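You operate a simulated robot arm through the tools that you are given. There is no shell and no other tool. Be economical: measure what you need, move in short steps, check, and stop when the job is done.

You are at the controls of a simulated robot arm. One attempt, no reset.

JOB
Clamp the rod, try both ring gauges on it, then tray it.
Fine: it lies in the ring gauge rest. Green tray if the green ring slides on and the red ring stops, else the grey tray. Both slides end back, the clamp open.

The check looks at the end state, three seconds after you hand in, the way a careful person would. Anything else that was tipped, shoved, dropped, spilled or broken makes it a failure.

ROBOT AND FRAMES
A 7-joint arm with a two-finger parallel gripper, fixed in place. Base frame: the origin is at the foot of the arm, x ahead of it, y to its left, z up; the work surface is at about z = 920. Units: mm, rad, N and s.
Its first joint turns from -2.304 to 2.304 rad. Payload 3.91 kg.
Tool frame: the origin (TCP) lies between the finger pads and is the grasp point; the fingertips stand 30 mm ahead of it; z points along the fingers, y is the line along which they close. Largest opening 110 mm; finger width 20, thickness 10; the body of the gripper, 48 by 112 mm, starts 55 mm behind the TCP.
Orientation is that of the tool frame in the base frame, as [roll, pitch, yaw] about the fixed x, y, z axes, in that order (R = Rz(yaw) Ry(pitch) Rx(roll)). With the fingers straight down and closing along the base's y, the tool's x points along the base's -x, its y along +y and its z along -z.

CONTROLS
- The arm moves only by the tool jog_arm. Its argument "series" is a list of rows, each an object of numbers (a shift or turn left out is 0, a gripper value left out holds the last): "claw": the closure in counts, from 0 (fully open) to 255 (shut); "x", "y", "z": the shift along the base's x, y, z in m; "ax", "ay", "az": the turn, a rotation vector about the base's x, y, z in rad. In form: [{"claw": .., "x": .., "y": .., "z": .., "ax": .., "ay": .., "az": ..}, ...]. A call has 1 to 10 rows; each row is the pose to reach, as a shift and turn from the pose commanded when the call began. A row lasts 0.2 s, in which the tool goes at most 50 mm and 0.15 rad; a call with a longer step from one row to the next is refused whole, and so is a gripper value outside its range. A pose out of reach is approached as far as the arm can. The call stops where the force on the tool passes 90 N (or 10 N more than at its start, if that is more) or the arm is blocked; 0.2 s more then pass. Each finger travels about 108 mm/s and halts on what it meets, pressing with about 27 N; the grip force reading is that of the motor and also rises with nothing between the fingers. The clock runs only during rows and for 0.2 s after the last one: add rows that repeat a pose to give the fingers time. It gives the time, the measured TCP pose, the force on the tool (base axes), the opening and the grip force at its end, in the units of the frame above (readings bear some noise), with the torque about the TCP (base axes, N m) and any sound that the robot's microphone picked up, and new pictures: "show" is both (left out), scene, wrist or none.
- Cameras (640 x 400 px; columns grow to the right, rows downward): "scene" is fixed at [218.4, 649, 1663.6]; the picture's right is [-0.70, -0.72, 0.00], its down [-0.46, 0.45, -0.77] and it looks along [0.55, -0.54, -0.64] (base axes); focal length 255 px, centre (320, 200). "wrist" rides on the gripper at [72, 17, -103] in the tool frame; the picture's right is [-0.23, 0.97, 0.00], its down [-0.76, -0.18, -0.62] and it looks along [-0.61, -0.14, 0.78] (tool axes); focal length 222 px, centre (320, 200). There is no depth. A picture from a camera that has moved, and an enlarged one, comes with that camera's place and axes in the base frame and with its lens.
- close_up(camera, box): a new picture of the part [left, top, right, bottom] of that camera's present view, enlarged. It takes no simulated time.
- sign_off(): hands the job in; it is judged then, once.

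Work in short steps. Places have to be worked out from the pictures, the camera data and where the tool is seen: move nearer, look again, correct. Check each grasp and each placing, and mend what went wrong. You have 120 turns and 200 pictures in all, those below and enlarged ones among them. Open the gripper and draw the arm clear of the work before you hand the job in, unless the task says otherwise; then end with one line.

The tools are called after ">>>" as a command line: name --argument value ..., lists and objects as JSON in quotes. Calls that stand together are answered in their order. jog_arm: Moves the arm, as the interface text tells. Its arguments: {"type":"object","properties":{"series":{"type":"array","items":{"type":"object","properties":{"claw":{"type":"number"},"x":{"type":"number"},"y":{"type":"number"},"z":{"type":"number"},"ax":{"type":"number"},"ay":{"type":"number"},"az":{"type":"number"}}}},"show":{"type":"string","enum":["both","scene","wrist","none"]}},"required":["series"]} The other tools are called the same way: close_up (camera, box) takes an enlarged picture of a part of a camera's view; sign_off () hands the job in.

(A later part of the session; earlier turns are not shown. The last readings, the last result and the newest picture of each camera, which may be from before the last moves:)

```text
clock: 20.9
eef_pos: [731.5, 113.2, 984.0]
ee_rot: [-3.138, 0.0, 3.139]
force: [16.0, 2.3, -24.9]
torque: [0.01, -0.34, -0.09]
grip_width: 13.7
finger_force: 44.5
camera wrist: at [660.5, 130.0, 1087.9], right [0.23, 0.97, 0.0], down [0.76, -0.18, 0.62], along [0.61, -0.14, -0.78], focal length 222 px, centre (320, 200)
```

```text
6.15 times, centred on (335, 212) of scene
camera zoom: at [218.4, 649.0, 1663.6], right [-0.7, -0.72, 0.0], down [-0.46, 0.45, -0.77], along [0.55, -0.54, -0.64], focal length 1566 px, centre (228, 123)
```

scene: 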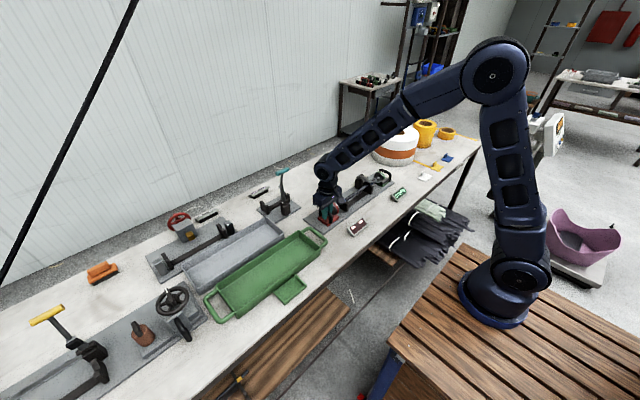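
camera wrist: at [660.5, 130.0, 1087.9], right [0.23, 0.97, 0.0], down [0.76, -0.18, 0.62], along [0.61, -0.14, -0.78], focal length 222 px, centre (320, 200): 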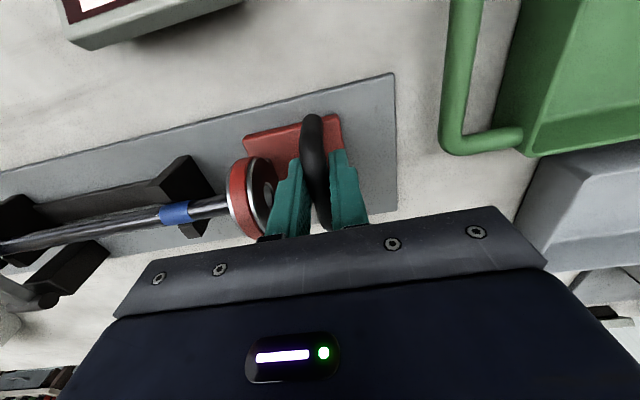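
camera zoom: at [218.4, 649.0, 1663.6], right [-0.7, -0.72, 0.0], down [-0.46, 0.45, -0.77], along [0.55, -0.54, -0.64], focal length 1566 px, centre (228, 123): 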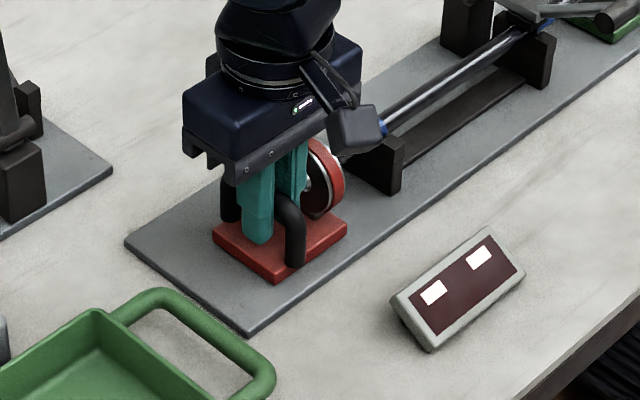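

No contact force yet after 24 mm. I'll continue in small steps.

>>> jog_arm --series '[{"y": -0.004}, {"y": -0.008}, {"y": -0.012}, {"y": -0.016}]' --show "wrist"

>>> close_up --camera "scene" --box '[290, 180, 380, 245]'

>>> close_up --camera "wrist" --box '[120, 120, 340, 260]'

```text
clock: 22.0
eef_pos: [732.0, 106.6, 984.6]
ee_rot: [3.137, 0.003, -3.133]
force: [17.0, 21.8, -23.3]
torque: [-0.07, -0.87, -0.75]
grip_width: 13.7
finger_force: 44.3
stopped in row 4: the force on the tool passed its limit at 96 N (the readings are from after the stop); the commanded pose is now the measured one
camera wrist: at [659.6, 122.6, 1088.3], right [0.22, 0.98, 0.01], down [0.76, -0.17, 0.63], along [0.61, -0.13, -0.78], focal length 222 px, centre (320, 200)
```

wrist: 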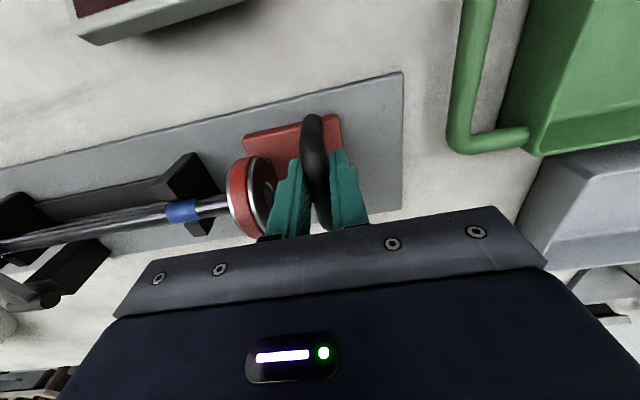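

```text
6.15 times, centred on (335, 212) of scene
camera zoom: at [218.4, 649.0, 1663.6], right [-0.7, -0.72, 0.0], down [-0.46, 0.45, -0.77], along [0.55, -0.54, -0.64], focal length 1566 px, centre (228, 123)
```

zoom: 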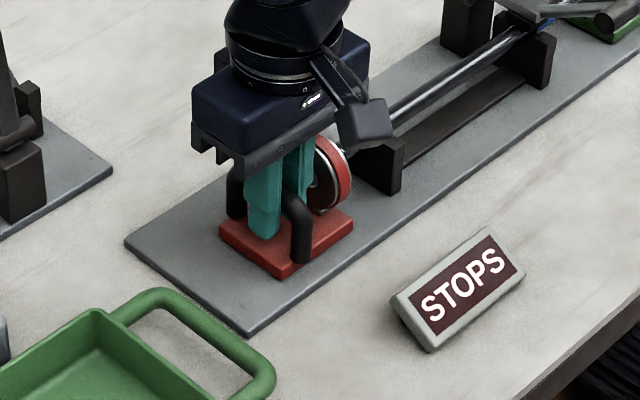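

```text
2.86 times, centred on (230, 190) of wrist
camera zoom: at [659.6, 122.6, 1088.3], right [0.22, 0.98, 0.01], down [0.76, -0.17, 0.63], along [0.61, -0.13, -0.78], focal length 635 px, centre (577, 229)
```

zoom: 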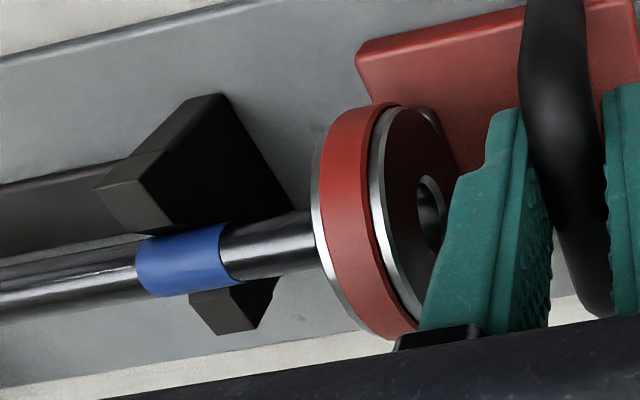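

Red reads STOPS too, so the rod is oversize and goes in the grey tray. I'll slide the red ring back to its start.

>>> jog_arm --series '[{"y": 0.007, "az": -0.004}, {"y": 0.014, "az": -0.008}, {"y": 0.021, "az": -0.008}, {"y": 0.028, "az": -0.008}, {"y": 0.033, "az": -0.008}]'

>>> close_up --camera "scene" --box '[290, 180, 380, 245]'

```text
clock: 23.2
eef_pos: [732.8, 136.9, 985.7]
ee_rot: [3.138, 0.004, 3.14]
force: [21.1, -3.3, -16.6]
torque: [0.05, 0.54, -0.02]
grip_width: 13.8
finger_force: 44.7
camera wrist: at [659.7, 154.2, 1088.4], right [0.23, 0.97, 0.0], down [0.76, -0.18, 0.63], along [0.61, -0.14, -0.78], focal length 222 px, centre (320, 200)
```

scene: 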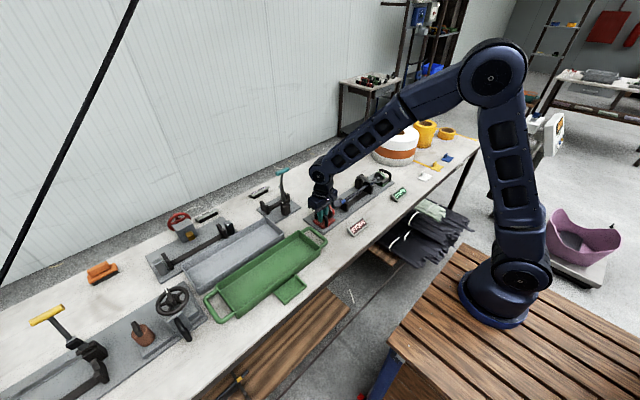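
wrist: 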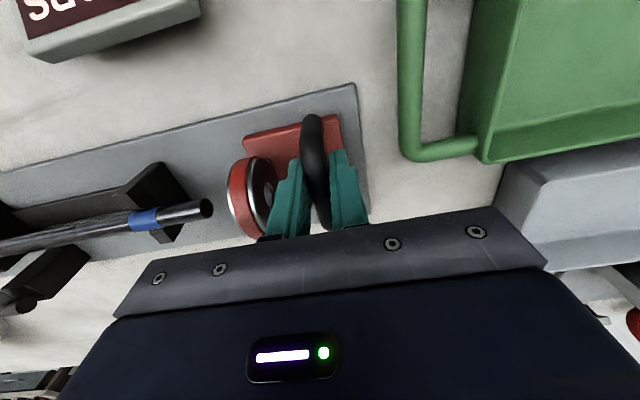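

```text
6.15 times, centred on (335, 212) of scene
camera zoom: at [218.4, 649.0, 1663.6], right [-0.7, -0.72, 0.0], down [-0.46, 0.45, -0.77], along [0.55, -0.54, -0.64], focal length 1566 px, centre (228, 123)
```

zoom: 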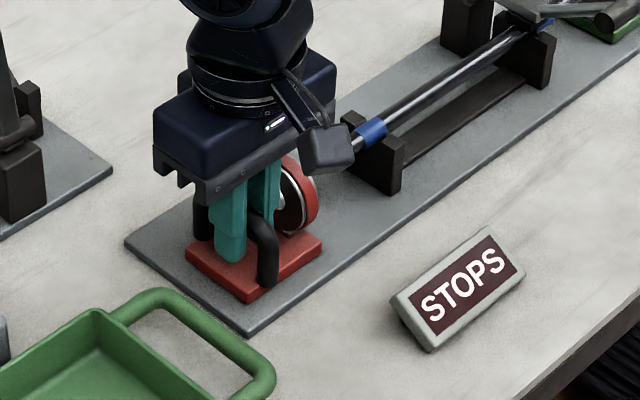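

Both slides are home (137 vs 137.4 originally). I'll nudge red a little further back, release and lift, then travel over the clamp stem.

>>> jog_arm --series '[{"y": 0.003}, {"y": 0.002, "claw": 178}, {"y": 0.002, "claw": 178}, {"y": 0.002, "z": 0.04}, {"y": 0.002, "z": 0.085}, {"y": 0.002, "z": 0.13}, {"y": -0.03, "z": 0.155}, {"y": -0.075, "x": -0.01, "z": 0.16}, {"y": -0.12, "x": -0.02, "z": 0.16}]' --show "none"

>>> jog_arm --series '[{"y": -0.045, "x": -0.01}, {"y": -0.09, "x": -0.02}, {"y": -0.135, "x": -0.027}, {"y": -0.17, "x": -0.03}, {"y": -0.181, "x": -0.031}, {"y": -0.181, "x": -0.031, "z": -0.03}, {"y": -0.181, "x": -0.031, "z": -0.03}]'

>>> close_up --camera "scene" --box '[330, 130, 420, 195]'

>>> close_up --camera "wrist" --box '[220, 60, 420, 220]'

```text
clock: 25.2
eef_pos: [709.9, 17.7, 1145.7]
ee_rot: [3.137, 0.002, -3.141]
force: [-0.4, 0.1, -0.2]
torque: [-0.01, -0.02, 0.03]
grip_width: 33.1
finger_force: 0.1
```

```text
clock: 26.8
eef_pos: [679.6, -164.2, 1116.2]
ee_rot: [3.138, 0.004, 3.141]
force: [-0.4, -0.8, 0.0]
torque: [0.0, -0.03, 0.04]
grip_width: 33.2
finger_force: 0.1
camera wrist: at [607.8, -146.6, 1219.7], right [0.23, 0.97, 0.0], down [0.76, -0.18, 0.63], along [0.61, -0.14, -0.78], focal length 222 px, centre (320, 200)
```

scene: 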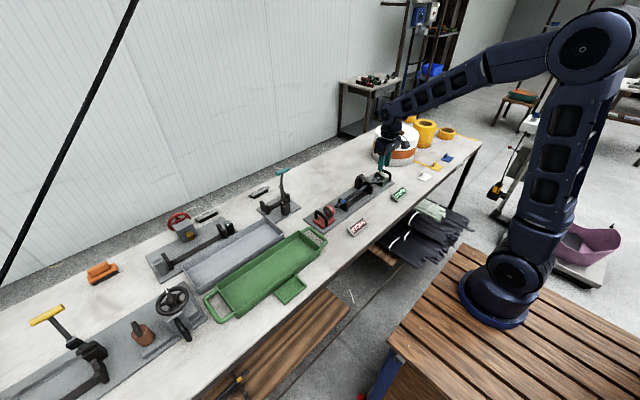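
wrist: 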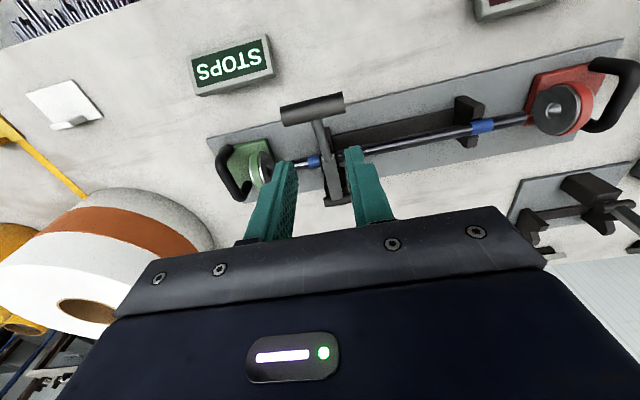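

```text
6.15 times, centred on (375, 162) of scene
camera zoom: at [218.4, 649.0, 1663.6], right [-0.7, -0.72, 0.0], down [-0.46, 0.45, -0.77], along [0.55, -0.54, -0.64], focal length 1566 px, centre (-18, 431)
```

zoom: 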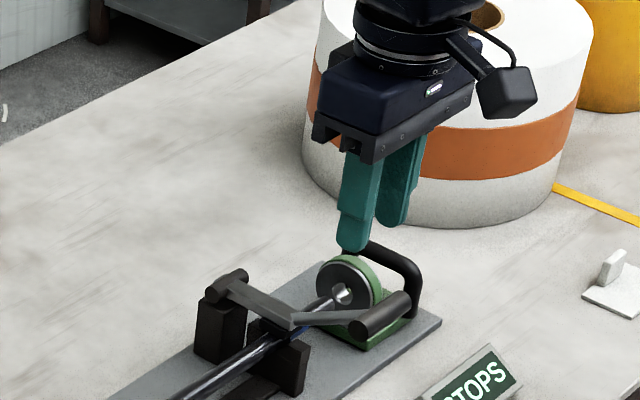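

```text
2.50 times, centred on (320, 140) of wrist
camera zoom: at [607.8, -146.6, 1219.7], right [0.23, 0.97, 0.0], down [0.76, -0.18, 0.63], along [0.61, -0.14, -0.78], focal length 555 px, centre (320, 350)
```

zoom: 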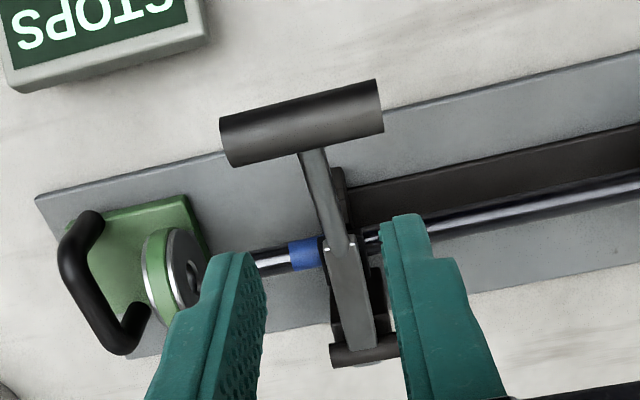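

The T‑bar is centred at (660,-164). I'll descend astride the stem at x≈690, z≈1018 and grip it there.

>>> jog_arm --series '[{"x": 0.01, "z": -0.03}, {"x": 0.01, "z": -0.065}, {"x": 0.01, "z": -0.097}, {"x": 0.01, "z": -0.097, "claw": 255}, {"x": 0.01, "z": -0.097, "claw": 255}, {"x": 0.01, "z": -0.097, "claw": 255}]'

>>> close_up --camera "scene" --box '[330, 130, 420, 195]'

```text
clock: 28.2
eef_pos: [691.0, -165.1, 1018.9]
ee_rot: [3.138, 0.004, 3.138]
force: [6.8, -24.1, -3.5]
torque: [-0.15, -0.18, 0.0]
grip_width: 9.6
finger_force: 45.1
camera wrist: at [618.2, -147.7, 1122.1], right [0.23, 0.97, 0.0], down [0.76, -0.18, 0.63], along [0.61, -0.14, -0.78], focal length 222 px, centre (320, 200)
```

scene: 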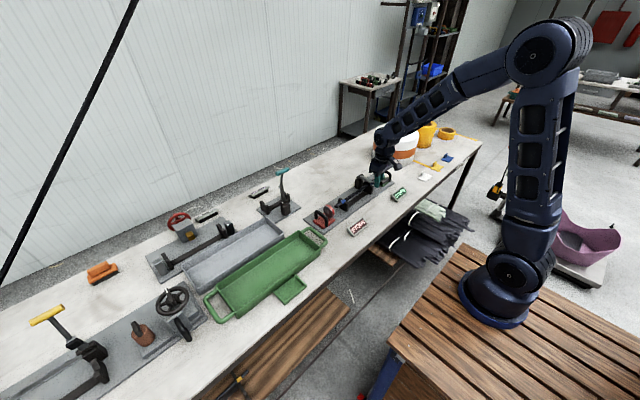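
wrist: 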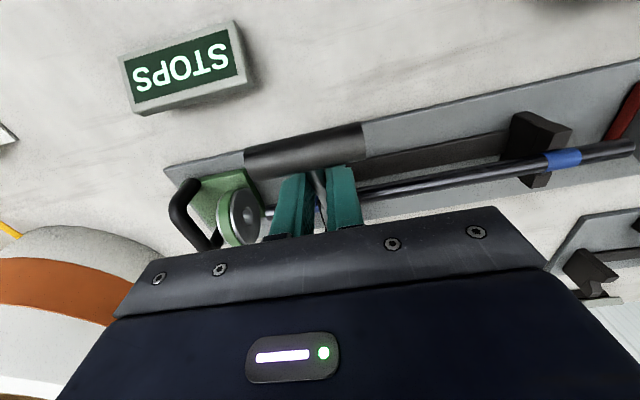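

```text
6.15 times, centred on (375, 162) of scene
camera zoom: at [218.4, 649.0, 1663.6], right [-0.7, -0.72, 0.0], down [-0.46, 0.45, -0.77], along [0.55, -0.54, -0.64], focal length 1566 px, centre (-18, 431)
```

zoom: 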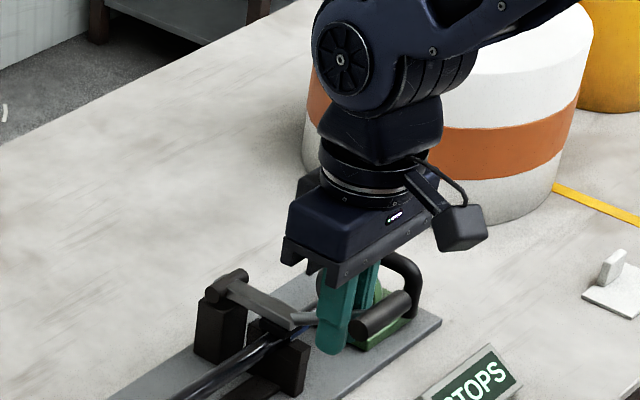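

The stem is gripped at 9.6 mm. I'll raise it along the arc about the pivot, roughly 28°.

>>> jog_arm --series '[{"x": 0.002, "z": 0.007}, {"x": 0.004, "z": 0.0133}, {"x": 0.007, "z": 0.0197}, {"x": 0.0098, "z": 0.0259}, {"x": 0.0135, "z": 0.032}, {"x": 0.0173, "z": 0.0376}, {"x": 0.0217, "z": 0.043}]'

>>> close_up --camera "scene" --box '[330, 130, 420, 195]'

```text
clock: 29.8
eef_pos: [711.5, -166.3, 1062.4]
ee_rot: [3.136, 0.004, -3.141]
force: [-12.2, -24.8, -17.0]
torque: [-0.47, 2.14, -0.37]
grip_width: 10.1
finger_force: 45.5
camera wrist: at [638.9, -148.0, 1165.2], right [0.23, 0.97, 0.01], down [0.76, -0.18, 0.63], along [0.61, -0.14, -0.78], focal length 222 px, centre (320, 200)
```

scene: 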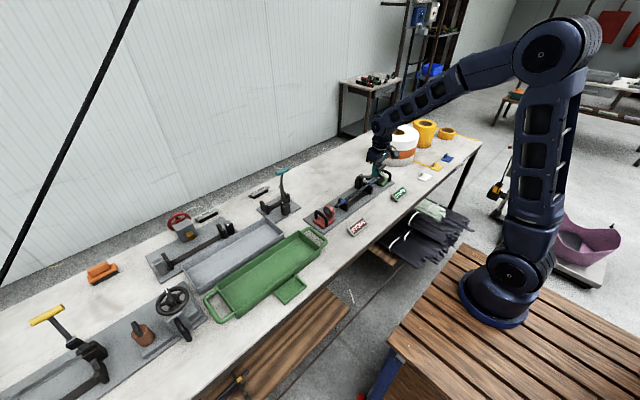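
wrist: 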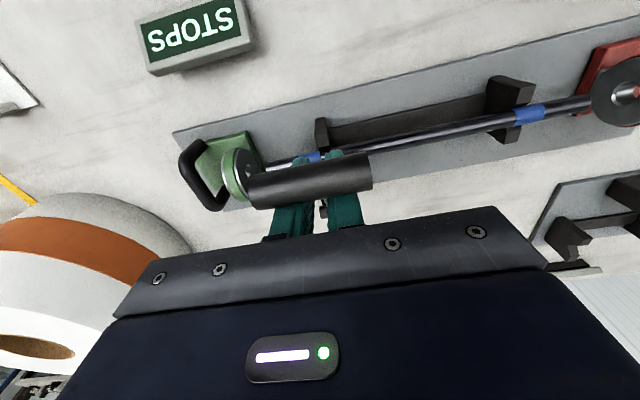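

```text
6.15 times, centred on (375, 162) of scene
camera zoom: at [218.4, 649.0, 1663.6], right [-0.7, -0.72, 0.0], down [-0.46, 0.45, -0.77], along [0.55, -0.54, -0.64], focal length 1566 px, centre (-18, 431)
```

zoom: 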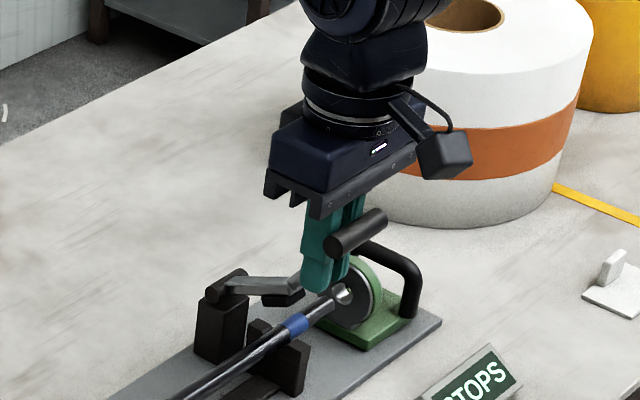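

The lever is up about 28° and the bar is near (684,-164,1091). It held by friction at partial angles earlier, so I'll release, lift clear and come round to its -x side with the fingers closed.

>>> jog_arm --series '[{"claw": 178}, {"claw": 178}, {"z": 0.04}, {"z": 0.085}, {"z": 0.1, "x": -0.03}, {"z": 0.1, "x": -0.075, "claw": 255}, {"z": 0.07, "x": -0.075}, {"z": 0.045, "x": -0.075}]'

>>> close_up --camera "scene" --box '[330, 130, 420, 195]'

```text
clock: 31.6
eef_pos: [637.4, -163.9, 1106.7]
ee_rot: [3.138, 0.002, 3.14]
force: [0.0, -0.4, 1.0]
torque: [0.0, -0.02, -0.01]
grip_width: 0.1
finger_force: 26.6
camera wrist: at [564.1, -146.6, 1210.1], right [0.23, 0.97, 0.01], down [0.76, -0.18, 0.63], along [0.61, -0.14, -0.78], focal length 222 px, centre (320, 200)
```

scene: 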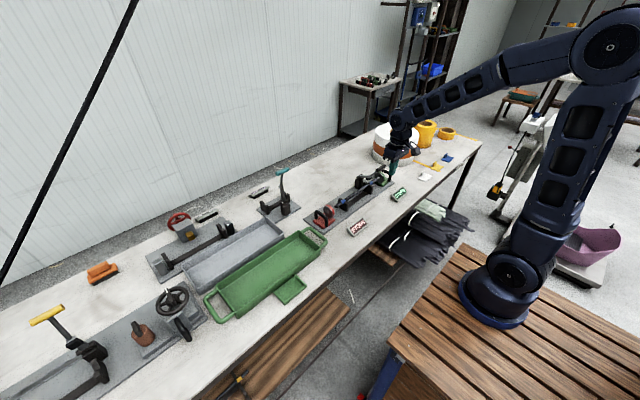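
wrist: 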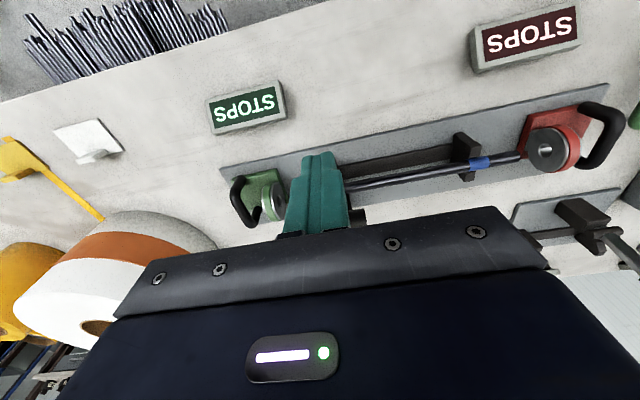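

```text
6.15 times, centred on (375, 162) of scene
camera zoom: at [218.4, 649.0, 1663.6], right [-0.7, -0.72, 0.0], down [-0.46, 0.45, -0.77], along [0.55, -0.54, -0.64], focal length 1566 px, centre (-18, 431)
```

zoom: 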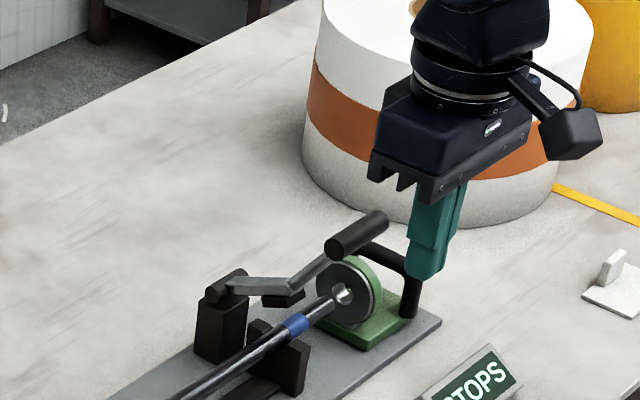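

The lever stays put and the finger is in front of it. I'll push +x along the arc back to the upright open position.

>>> jog_arm --series '[{"x": 0.025, "z": 0.0}, {"x": 0.04, "z": 0.01}, {"x": 0.055, "z": 0.021}, {"x": 0.07, "z": 0.03}, {"x": 0.088, "z": 0.037}, {"x": 0.105, "z": 0.042}, {"x": 0.122, "z": 0.044}, {"x": 0.138, "z": 0.044}, {"x": 0.15, "z": 0.043}, {"x": 0.156, "z": 0.042}]'

>>> close_up --camera "scene" --box '[320, 120, 420, 200]'

```text
clock: 32.7
eef_pos: [712.0, -164.2, 1145.5]
ee_rot: [3.139, 0.01, 3.141]
force: [-22.4, 4.7, 39.7]
torque: [0.11, 0.27, 0.05]
grip_width: 0.0
finger_force: 26.8
stopped in row 5: the force on the tool passed its limit at 97 N (the readings are from after the stop); the commanded pose is now the measured one
camera wrist: at [638.5, -147.1, 1248.6], right [0.23, 0.97, 0.01], down [0.75, -0.18, 0.63], along [0.62, -0.14, -0.78], focal length 222 px, centre (320, 200)
```

scene: 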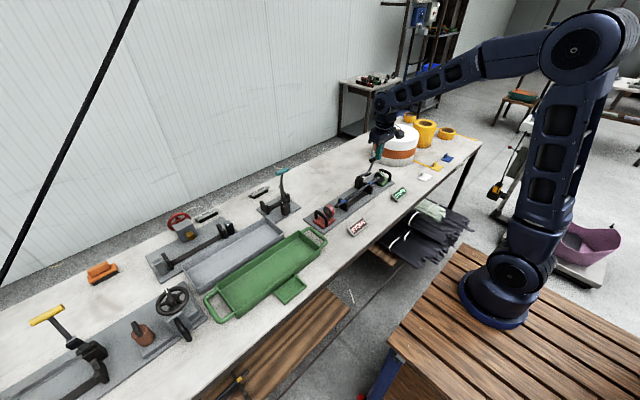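
wrist: 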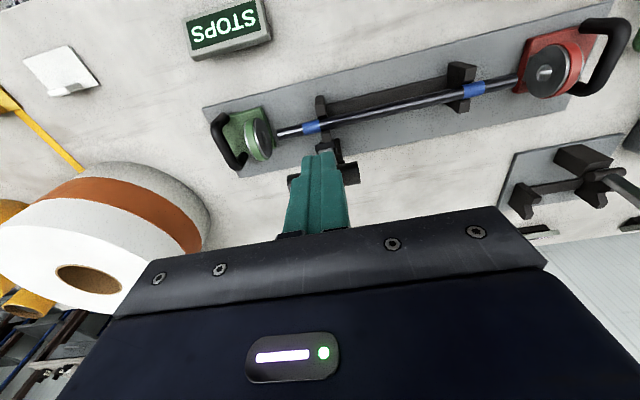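

```text
5.00 times, centred on (370, 160) of scene
camera zoom: at [218.4, 649.0, 1663.6], right [-0.7, -0.72, 0.0], down [-0.46, 0.45, -0.77], along [0.55, -0.54, -0.64], focal length 1273 px, centre (70, 400)
```

zoom: 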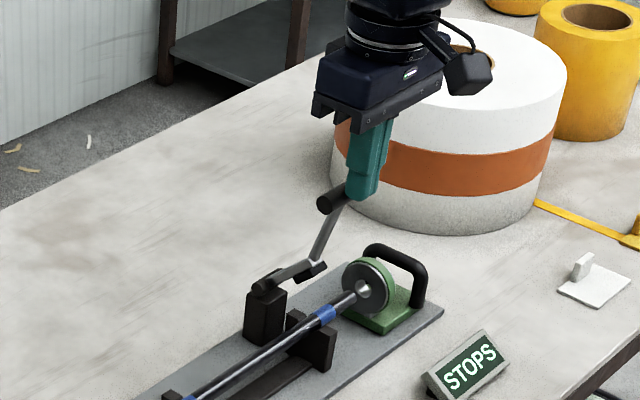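

The fingertip rode up onto the bar; the lever is now about half raised (bar ≈(722,1111)). I'll back off, drop lower on the -x side and push again with the tip below the bar.

>>> jog_arm --series '[{"x": -0.03, "z": 0.003}, {"x": -0.035, "z": -0.02}, {"x": -0.02, "z": -0.022}, {"x": -0.005, "z": -0.021}, {"x": 0.012, "z": -0.018}, {"x": 0.028, "z": -0.015}, {"x": 0.044, "z": -0.012}, {"x": 0.06, "z": -0.01}, {"x": 0.074, "z": -0.01}]'

>>> close_up --camera "scene" --box '[320, 120, 420, 200]'

```text
clock: 34.7
eef_pos: [786.7, -164.5, 1133.5]
ee_rot: [3.139, 0.009, 3.141]
force: [-0.7, -0.1, -1.0]
torque: [0.04, 0.01, -0.01]
grip_width: 0.1
finger_force: 27.1
camera wrist: at [714.2, -147.5, 1236.1], right [0.23, 0.97, 0.01], down [0.76, -0.18, 0.63], along [0.61, -0.14, -0.78], focal length 222 px, centre (320, 200)
```

scene: 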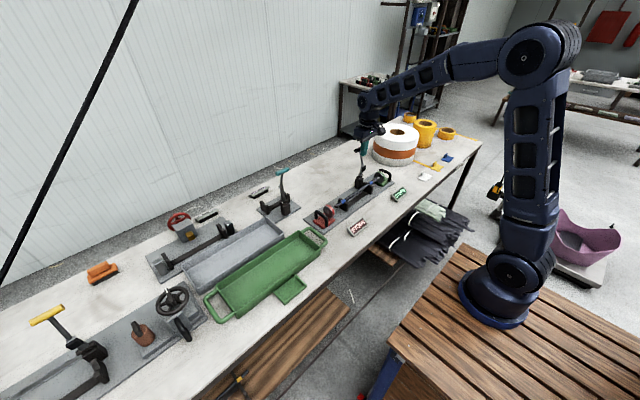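
wrist: 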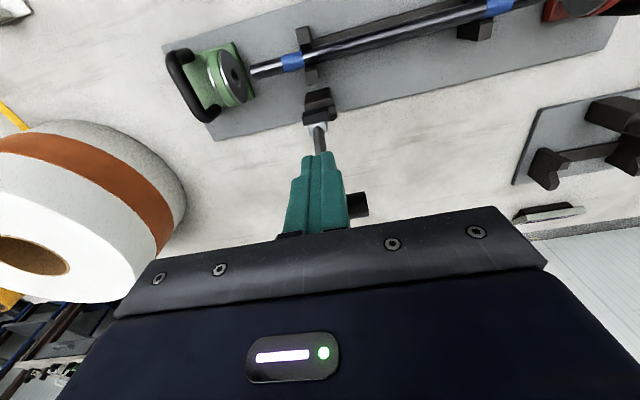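

```text
5.00 times, centred on (370, 160) of scene
camera zoom: at [218.4, 649.0, 1663.6], right [-0.7, -0.72, 0.0], down [-0.46, 0.45, -0.77], along [0.55, -0.54, -0.64], focal length 1273 px, centre (70, 400)
```

zoom: 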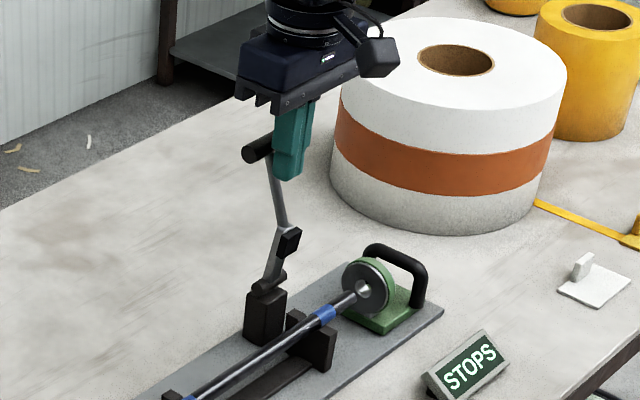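

The lever is nearly back to its starting pose. I'll push a little further until it meets its stop.

>>> jog_arm --series '[{"x": 0.004}, {"x": 0.008}, {"x": 0.012}, {"x": 0.015}]' --show "none"

>>> close_up --camera "scene" --box '[320, 120, 420, 200]'

```text
clock: 35.7
eef_pos: [797.6, -164.5, 1133.9]
ee_rot: [3.136, 0.002, 3.141]
force: [-74.1, 6.1, 4.1]
torque: [0.18, 2.19, 0.04]
grip_width: 0.0
finger_force: 27.4
```

```text
5.00 times, centred on (370, 160) of scene
camera zoom: at [218.4, 649.0, 1663.6], right [-0.7, -0.72, 0.0], down [-0.46, 0.45, -0.77], along [0.55, -0.54, -0.64], focal length 1273 px, centre (70, 400)
```

zoom: 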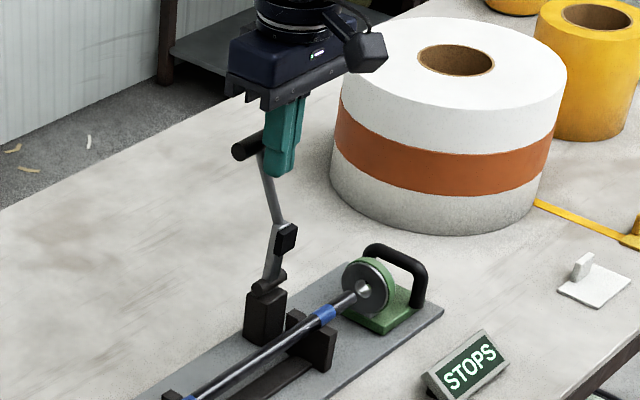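

The lever is hard against its open stop. I'll back off and rise, then rotate the gripper 90° (closing along x) above mid-rod.

>>> jog_arm --series '[{"x": -0.045}, {"x": -0.065, "z": 0.035}, {"x": -0.065, "z": 0.07, "y": 0.02, "az": 0.14}, {"x": -0.065, "z": 0.07, "y": 0.05, "az": 0.28}, {"x": -0.065, "z": 0.07, "y": 0.08, "az": 0.42}, {"x": -0.065, "z": 0.07, "y": 0.085, "az": 0.56, "claw": 80}, {"x": -0.065, "z": 0.07, "y": 0.085, "az": 0.7}, {"x": -0.065, "z": 0.07, "y": 0.085, "az": 0.84}, {"x": -0.065, "z": 0.07, "y": 0.085, "az": 0.98}, {"x": -0.065, "z": 0.07, "y": 0.085, "az": 1.12}]' --show "none"

>>> jog_arm --series '[{"az": 0.14}, {"az": 0.28}, {"az": 0.42}, {"az": 0.45, "z": -0.03}, {"az": 0.45, "z": -0.06}, {"az": 0.45, "z": -0.06}]'

>>> close_up --camera "scene" --box '[300, 120, 420, 220]'

>>> close_up --camera "wrist" --box '[160, 20, 480, 220]'

```text
clock: 37.9
eef_pos: [736.7, -80.2, 1204.5]
ee_rot: [3.14, 0.008, -2.02]
force: [-0.1, 0.0, -0.1]
torque: [0.0, -0.02, -0.02]
grip_width: 75.5
finger_force: 0.0
```

```text
clock: 39.3
eef_pos: [737.3, -80.1, 1143.1]
ee_rot: [3.138, 0.007, -1.572]
force: [-0.5, 1.2, 1.1]
torque: [0.01, 0.0, -0.02]
grip_width: 75.5
finger_force: 0.0
camera wrist: at [721.2, -152.0, 1246.0], right [-0.97, 0.23, 0.01], down [0.18, 0.76, 0.63], along [0.14, 0.61, -0.78], focal length 222 px, centre (320, 200)
```

scene: 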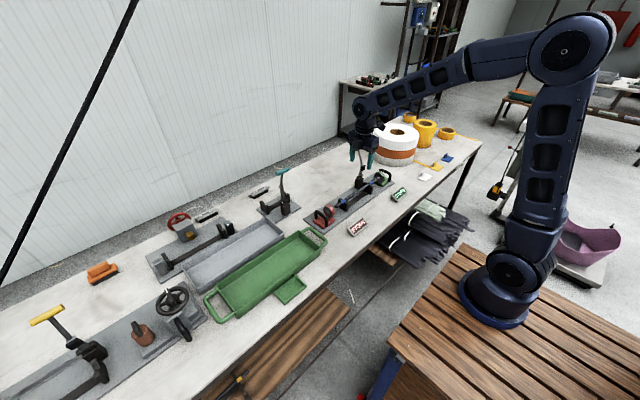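
wrist: 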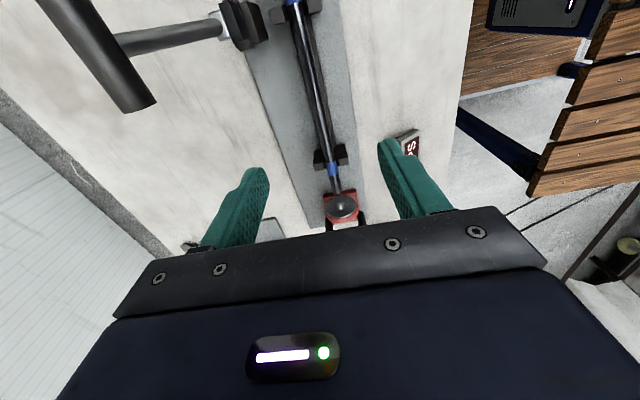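

```text
4.00 times, centred on (360, 170) of scene
camera zoom: at [218.4, 649.0, 1663.6], right [-0.7, -0.72, 0.0], down [-0.46, 0.45, -0.77], along [0.55, -0.54, -0.64], focal length 1018 px, centre (160, 320)
```

zoom: 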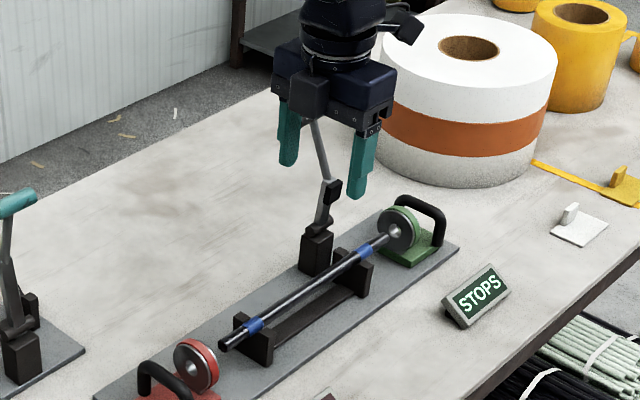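

```text
2.00 times, centred on (320, 120) of wrist
camera zoom: at [721.2, -152.0, 1246.0], right [-0.97, 0.23, 0.01], down [0.18, 0.76, 0.63], along [0.14, 0.61, -0.78], focal length 444 px, centre (320, 360)
```

zoom: 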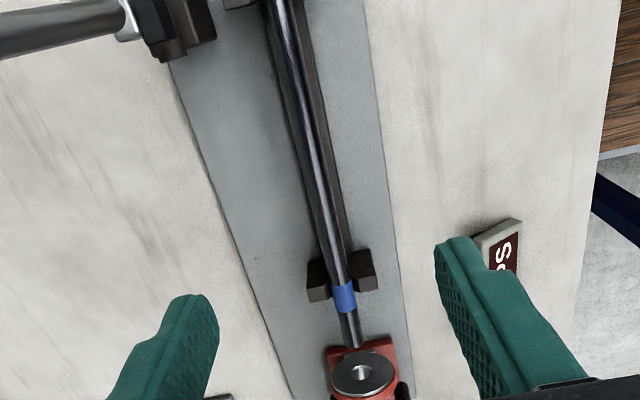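

The rod is at x≈739, z≈980, and the lever is clear. I'll descend with the fingers at about 50 mm, stop 20 mm high, and check.

>>> jog_arm --series '[{"claw": 140, "x": 0.002, "z": -0.045, "y": -0.003}, {"x": 0.002, "z": -0.09, "y": -0.003}, {"x": 0.002, "z": -0.13, "y": -0.003}, {"x": 0.002, "z": -0.13, "y": -0.003}]'

>>> close_up --camera "scene" --box '[320, 140, 400, 210]'

>>> close_up --camera "wrist" --box '[220, 20, 420, 220]'

```text
clock: 40.3
eef_pos: [738.4, -83.9, 1012.6]
ee_rot: [3.138, 0.009, -1.572]
force: [-1.0, 0.8, 0.1]
torque: [-0.02, -0.02, -0.02]
grip_width: 49.8
finger_force: 0.1
camera wrist: at [723.1, -155.8, 1116.9], right [-0.97, 0.23, 0.01], down [0.18, 0.76, 0.63], along [0.14, 0.61, -0.78], focal length 222 px, centre (320, 200)
```

scene: 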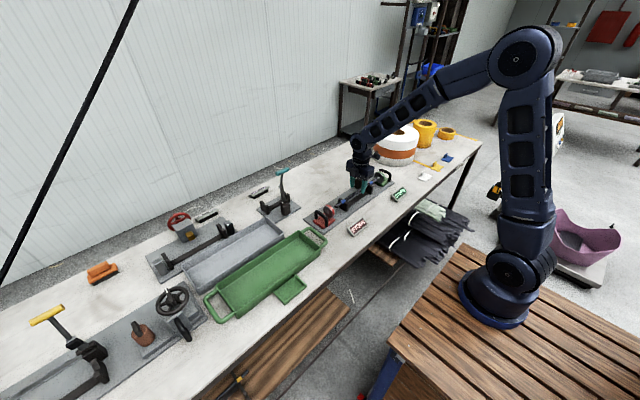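
wrist: 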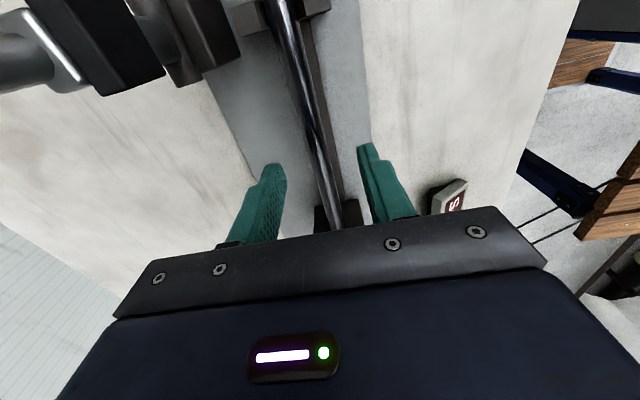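

```text
5.71 times, centred on (360, 175) of scene
camera zoom: at [218.4, 649.0, 1663.6], right [-0.7, -0.72, 0.0], down [-0.46, 0.45, -0.77], along [0.55, -0.54, -0.64], focal length 1455 px, centre (91, 343)
```

zoom: 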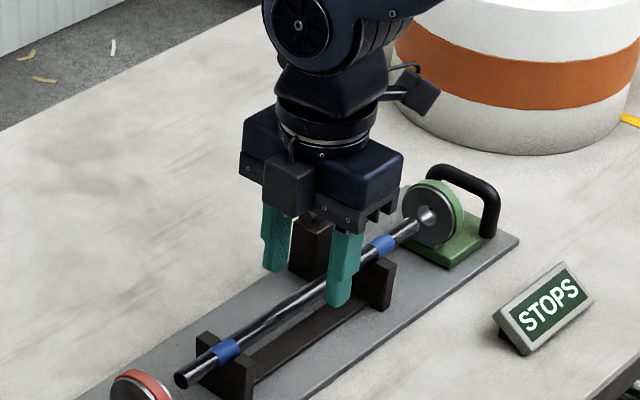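

```text
2.00 times, centred on (320, 120) of wrist
camera zoom: at [723.1, -155.8, 1116.9], right [-0.97, 0.23, 0.01], down [0.18, 0.76, 0.63], along [0.14, 0.61, -0.78], focal length 444 px, centre (320, 360)
```

zoom: 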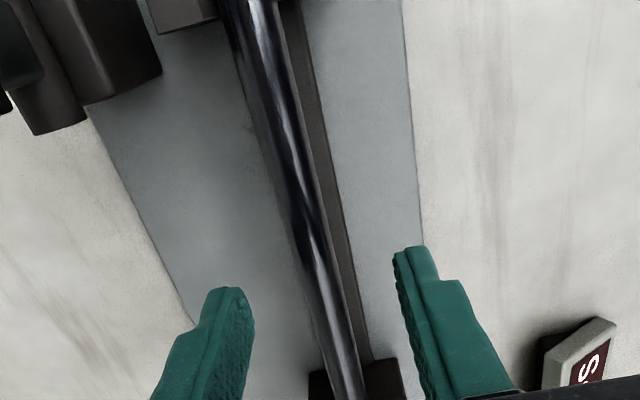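

The rod is centred between the fingers. I'll descend another 25 mm and close.

>>> jog_arm --series '[{"z": -0.013}, {"z": -0.025}, {"z": -0.025}, {"z": -0.025, "claw": 255}, {"z": -0.025, "claw": 255}, {"z": -0.025, "claw": 255}]'

>>> close_up --camera "scene" --box '[310, 140, 400, 210]'

```text
clock: 41.7
eef_pos: [740.0, -82.7, 988.6]
ee_rot: [3.14, 0.009, -1.574]
force: [3.1, 0.1, 0.1]
torque: [-0.01, -0.04, 0.02]
grip_width: 14.1
finger_force: 26.5
camera wrist: at [723.8, -155.8, 1091.4], right [-0.97, 0.23, 0.01], down [0.18, 0.76, 0.63], along [0.14, 0.61, -0.78], focal length 222 px, centre (320, 200)
```

scene: 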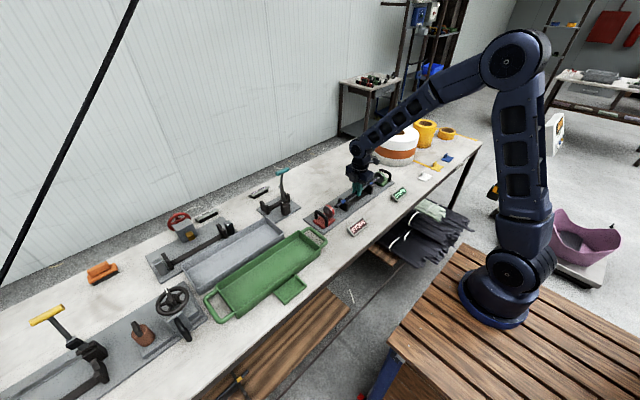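
wrist: 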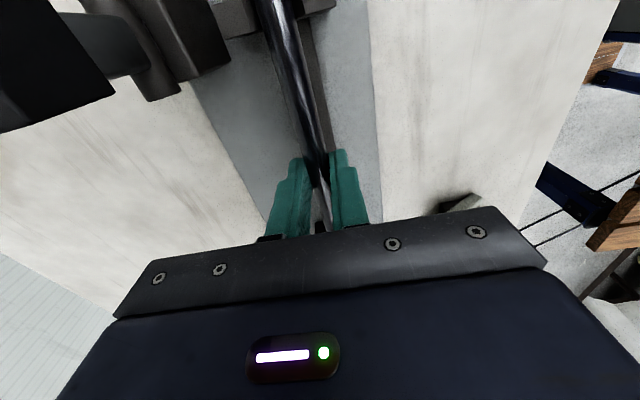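

```text
5.71 times, centred on (355, 175) of scene
camera zoom: at [218.4, 649.0, 1663.6], right [-0.7, -0.72, 0.0], down [-0.46, 0.45, -0.77], along [0.55, -0.54, -0.64], focal length 1455 px, centre (120, 343)
```

zoom: 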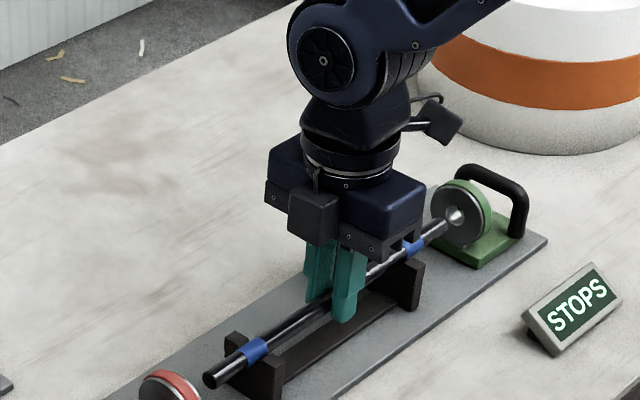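

The rod is gripped at 14.1 mm. I'll lift it straight out of the rest and check.

>>> jog_arm --series '[{"z": 0.015}, {"z": 0.035}, {"z": 0.065}, {"z": 0.1}, {"z": 0.135}, {"z": 0.16}, {"z": 0.16}]'

>>> close_up --camera "scene" --box '[300, 110, 420, 210]'

```text
clock: 43.3
eef_pos: [739.9, -81.5, 1149.2]
ee_rot: [3.138, 0.008, -1.573]
force: [-0.5, -0.1, -0.3]
torque: [-0.04, -0.01, -0.01]
grip_width: 0.0
finger_force: 26.5
camera wrist: at [722.7, -154.9, 1251.4], right [-0.97, 0.23, 0.01], down [0.18, 0.76, 0.63], along [0.14, 0.61, -0.78], focal length 222 px, centre (320, 200)
```

scene: 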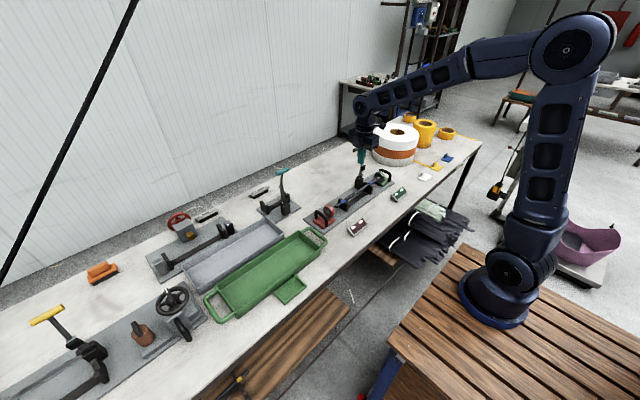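
wrist: 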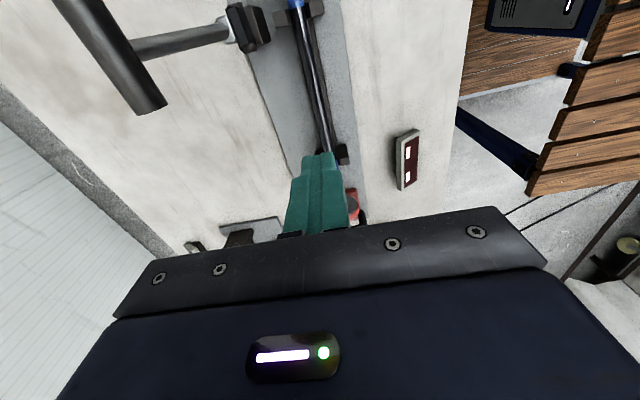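

```text
4.00 times, centred on (360, 160) of scene
camera zoom: at [218.4, 649.0, 1663.6], right [-0.7, -0.72, 0.0], down [-0.46, 0.45, -0.77], along [0.55, -0.54, -0.64], focal length 1018 px, centre (160, 360)
```

zoom: 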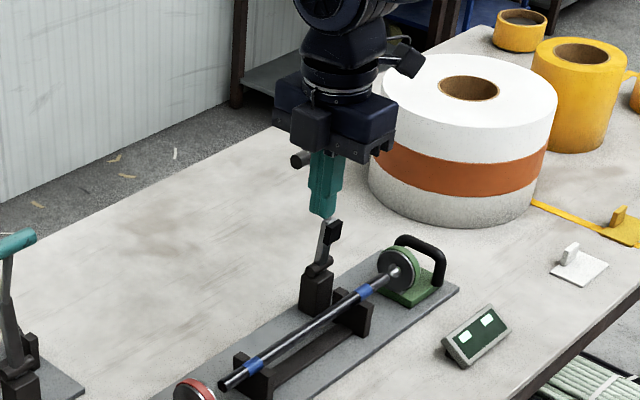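

The fingers slipped off: they gripped only the top of the rod, which is still in the rest and sits lower than I judged, at z≈966. I'll reopen and inspect.

>>> jog_arm --series '[{"claw": 140, "z": -0.04}, {"z": -0.08}, {"z": -0.12}, {"z": -0.135}, {"z": -0.135}]' --show "wrist"

>>> close_up --camera "scene" --box '[310, 150, 400, 220]'

>>> close_up --camera "wrist" --box '[220, 20, 420, 220]'

```text
clock: 44.5
eef_pos: [739.1, -82.6, 1013.0]
ee_rot: [3.137, 0.009, -1.572]
force: [-0.2, 0.8, -0.2]
torque: [0.03, -0.01, -0.01]
grip_width: 49.6
finger_force: 0.0
camera wrist: at [722.8, -155.0, 1115.7], right [-0.97, 0.23, 0.01], down [0.18, 0.76, 0.63], along [0.14, 0.61, -0.78], focal length 222 px, centre (320, 200)
```

wrist: 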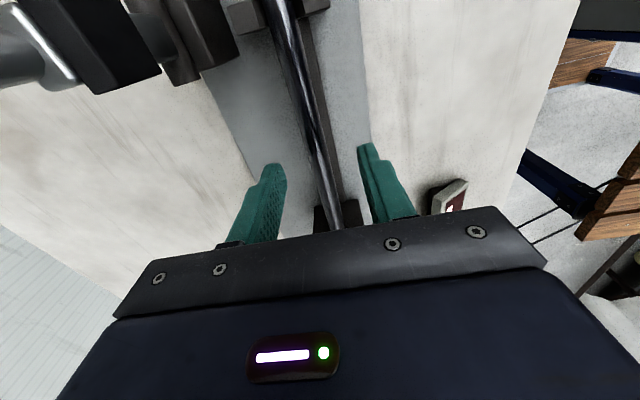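

```text
5.71 times, centred on (355, 185) of scene
camera zoom: at [218.4, 649.0, 1663.6], right [-0.7, -0.72, 0.0], down [-0.46, 0.45, -0.77], along [0.55, -0.54, -0.64], focal length 1455 px, centre (120, 286)
```

zoom: 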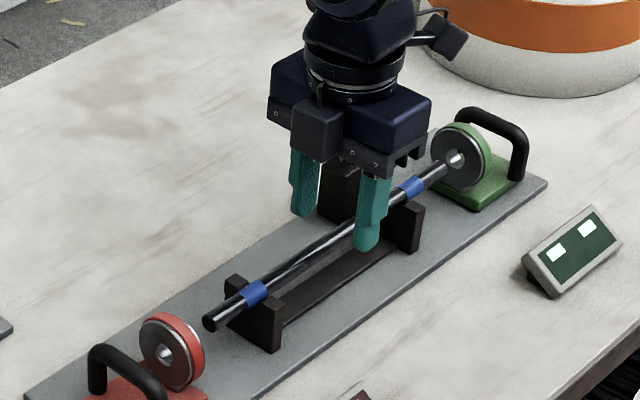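

```text
2.00 times, centred on (320, 120) of wrist
camera zoom: at [722.8, -155.0, 1115.7], right [-0.97, 0.23, 0.01], down [0.18, 0.76, 0.63], along [0.14, 0.61, -0.78], focal length 444 px, centre (320, 360)
```

zoom: 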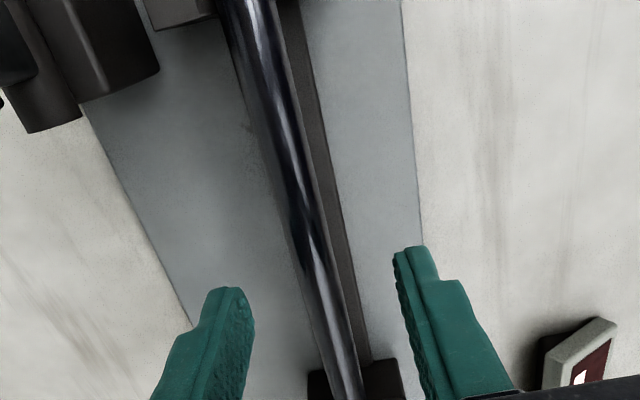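

The rod is undisturbed. I'll descend to TCP z≈972, which puts the tips at about 942 above the low crossbar, then grip and test with a small lift.

>>> jog_arm --series '[{"z": -0.015}, {"z": -0.03}, {"z": -0.041}, {"z": -0.041}, {"z": -0.041, "claw": 255}, {"z": -0.041, "claw": 255}, {"z": -0.041, "claw": 255}, {"z": -0.041, "claw": 255}]'

>>> close_up --camera "scene" --box '[310, 150, 400, 220]'

```text
clock: 46.3
eef_pos: [738.4, -82.7, 973.4]
ee_rot: [3.137, 0.008, -1.572]
force: [8.5, 0.1, 5.0]
torque: [-0.01, 0.02, 0.0]
grip_width: 14.1
finger_force: 27.3
camera wrist: at [723.5, -155.1, 1075.1], right [-0.97, 0.23, 0.0], down [0.18, 0.76, 0.63], along [0.14, 0.61, -0.78], focal length 222 px, centre (320, 200)
```

scene: 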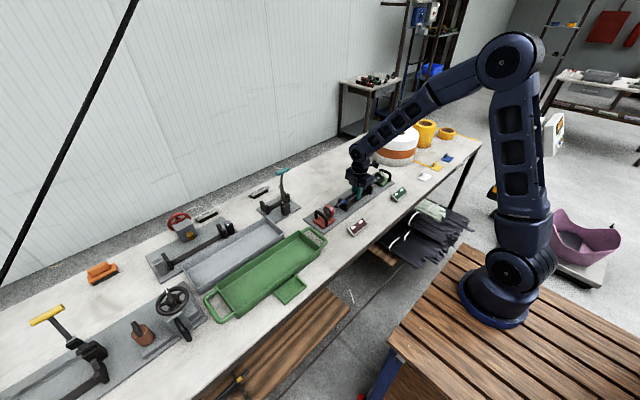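
wrist: 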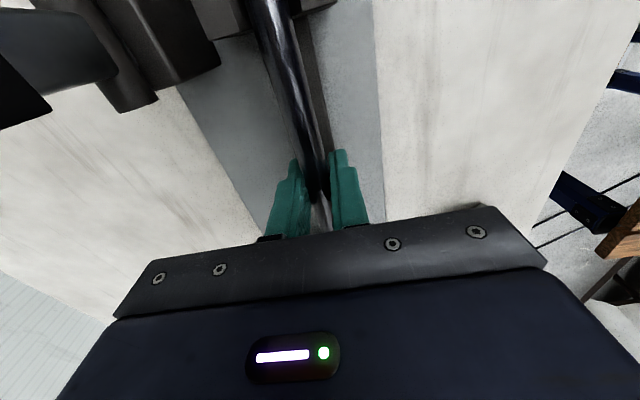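

```text
5.71 times, centred on (355, 185) of scene
camera zoom: at [218.4, 649.0, 1663.6], right [-0.7, -0.72, 0.0], down [-0.46, 0.45, -0.77], along [0.55, -0.54, -0.64], focal length 1455 px, centre (120, 286)
```

zoom: 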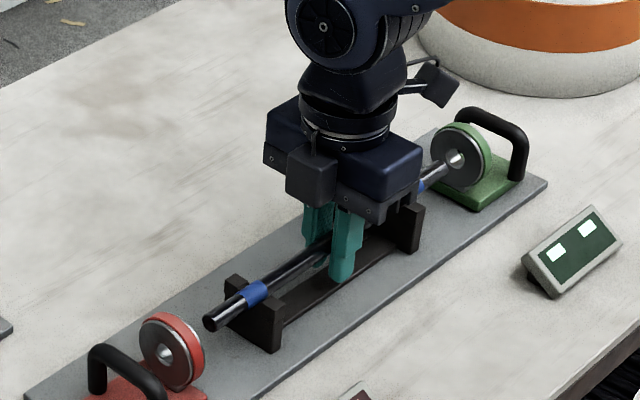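

The width is 14.1 mm again, this time with the rod well inside the pads. I'll test-lift 30 mm slowly.

>>> jog_arm --series '[{"z": 0.005}, {"z": 0.012}, {"z": 0.02}, {"z": 0.03}, {"z": 0.03}]' --show "wrist"

>>> close_up --camera "scene" --box '[310, 150, 400, 220]'

```text
clock: 47.5
eef_pos: [738.6, -82.3, 1001.9]
ee_rot: [3.137, 0.008, -1.572]
force: [-0.7, 0.5, -0.9]
torque: [0.0, 0.02, 0.05]
grip_width: 14.3
finger_force: 27.1
camera wrist: at [723.5, -155.4, 1104.9], right [-0.97, 0.23, 0.01], down [0.18, 0.76, 0.63], along [0.14, 0.61, -0.78], focal length 222 px, centre (320, 200)
```

wrist: 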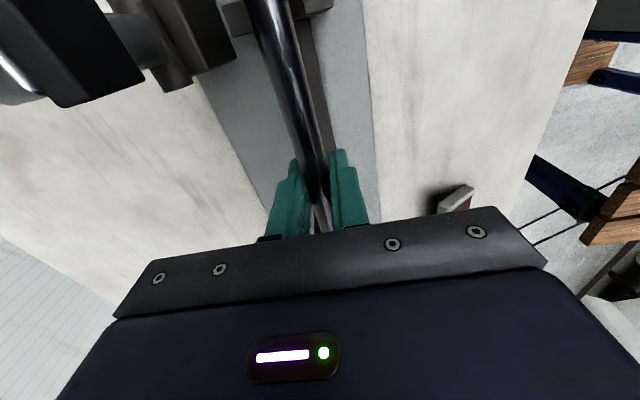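

```text
5.71 times, centred on (355, 185) of scene
camera zoom: at [218.4, 649.0, 1663.6], right [-0.7, -0.72, 0.0], down [-0.46, 0.45, -0.77], along [0.55, -0.54, -0.64], focal length 1455 px, centre (120, 286)
```

zoom: 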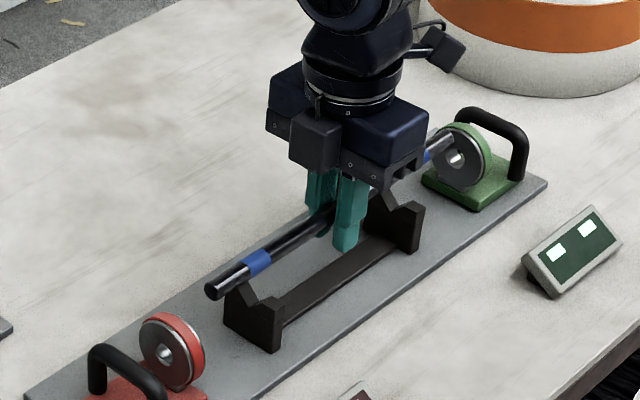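

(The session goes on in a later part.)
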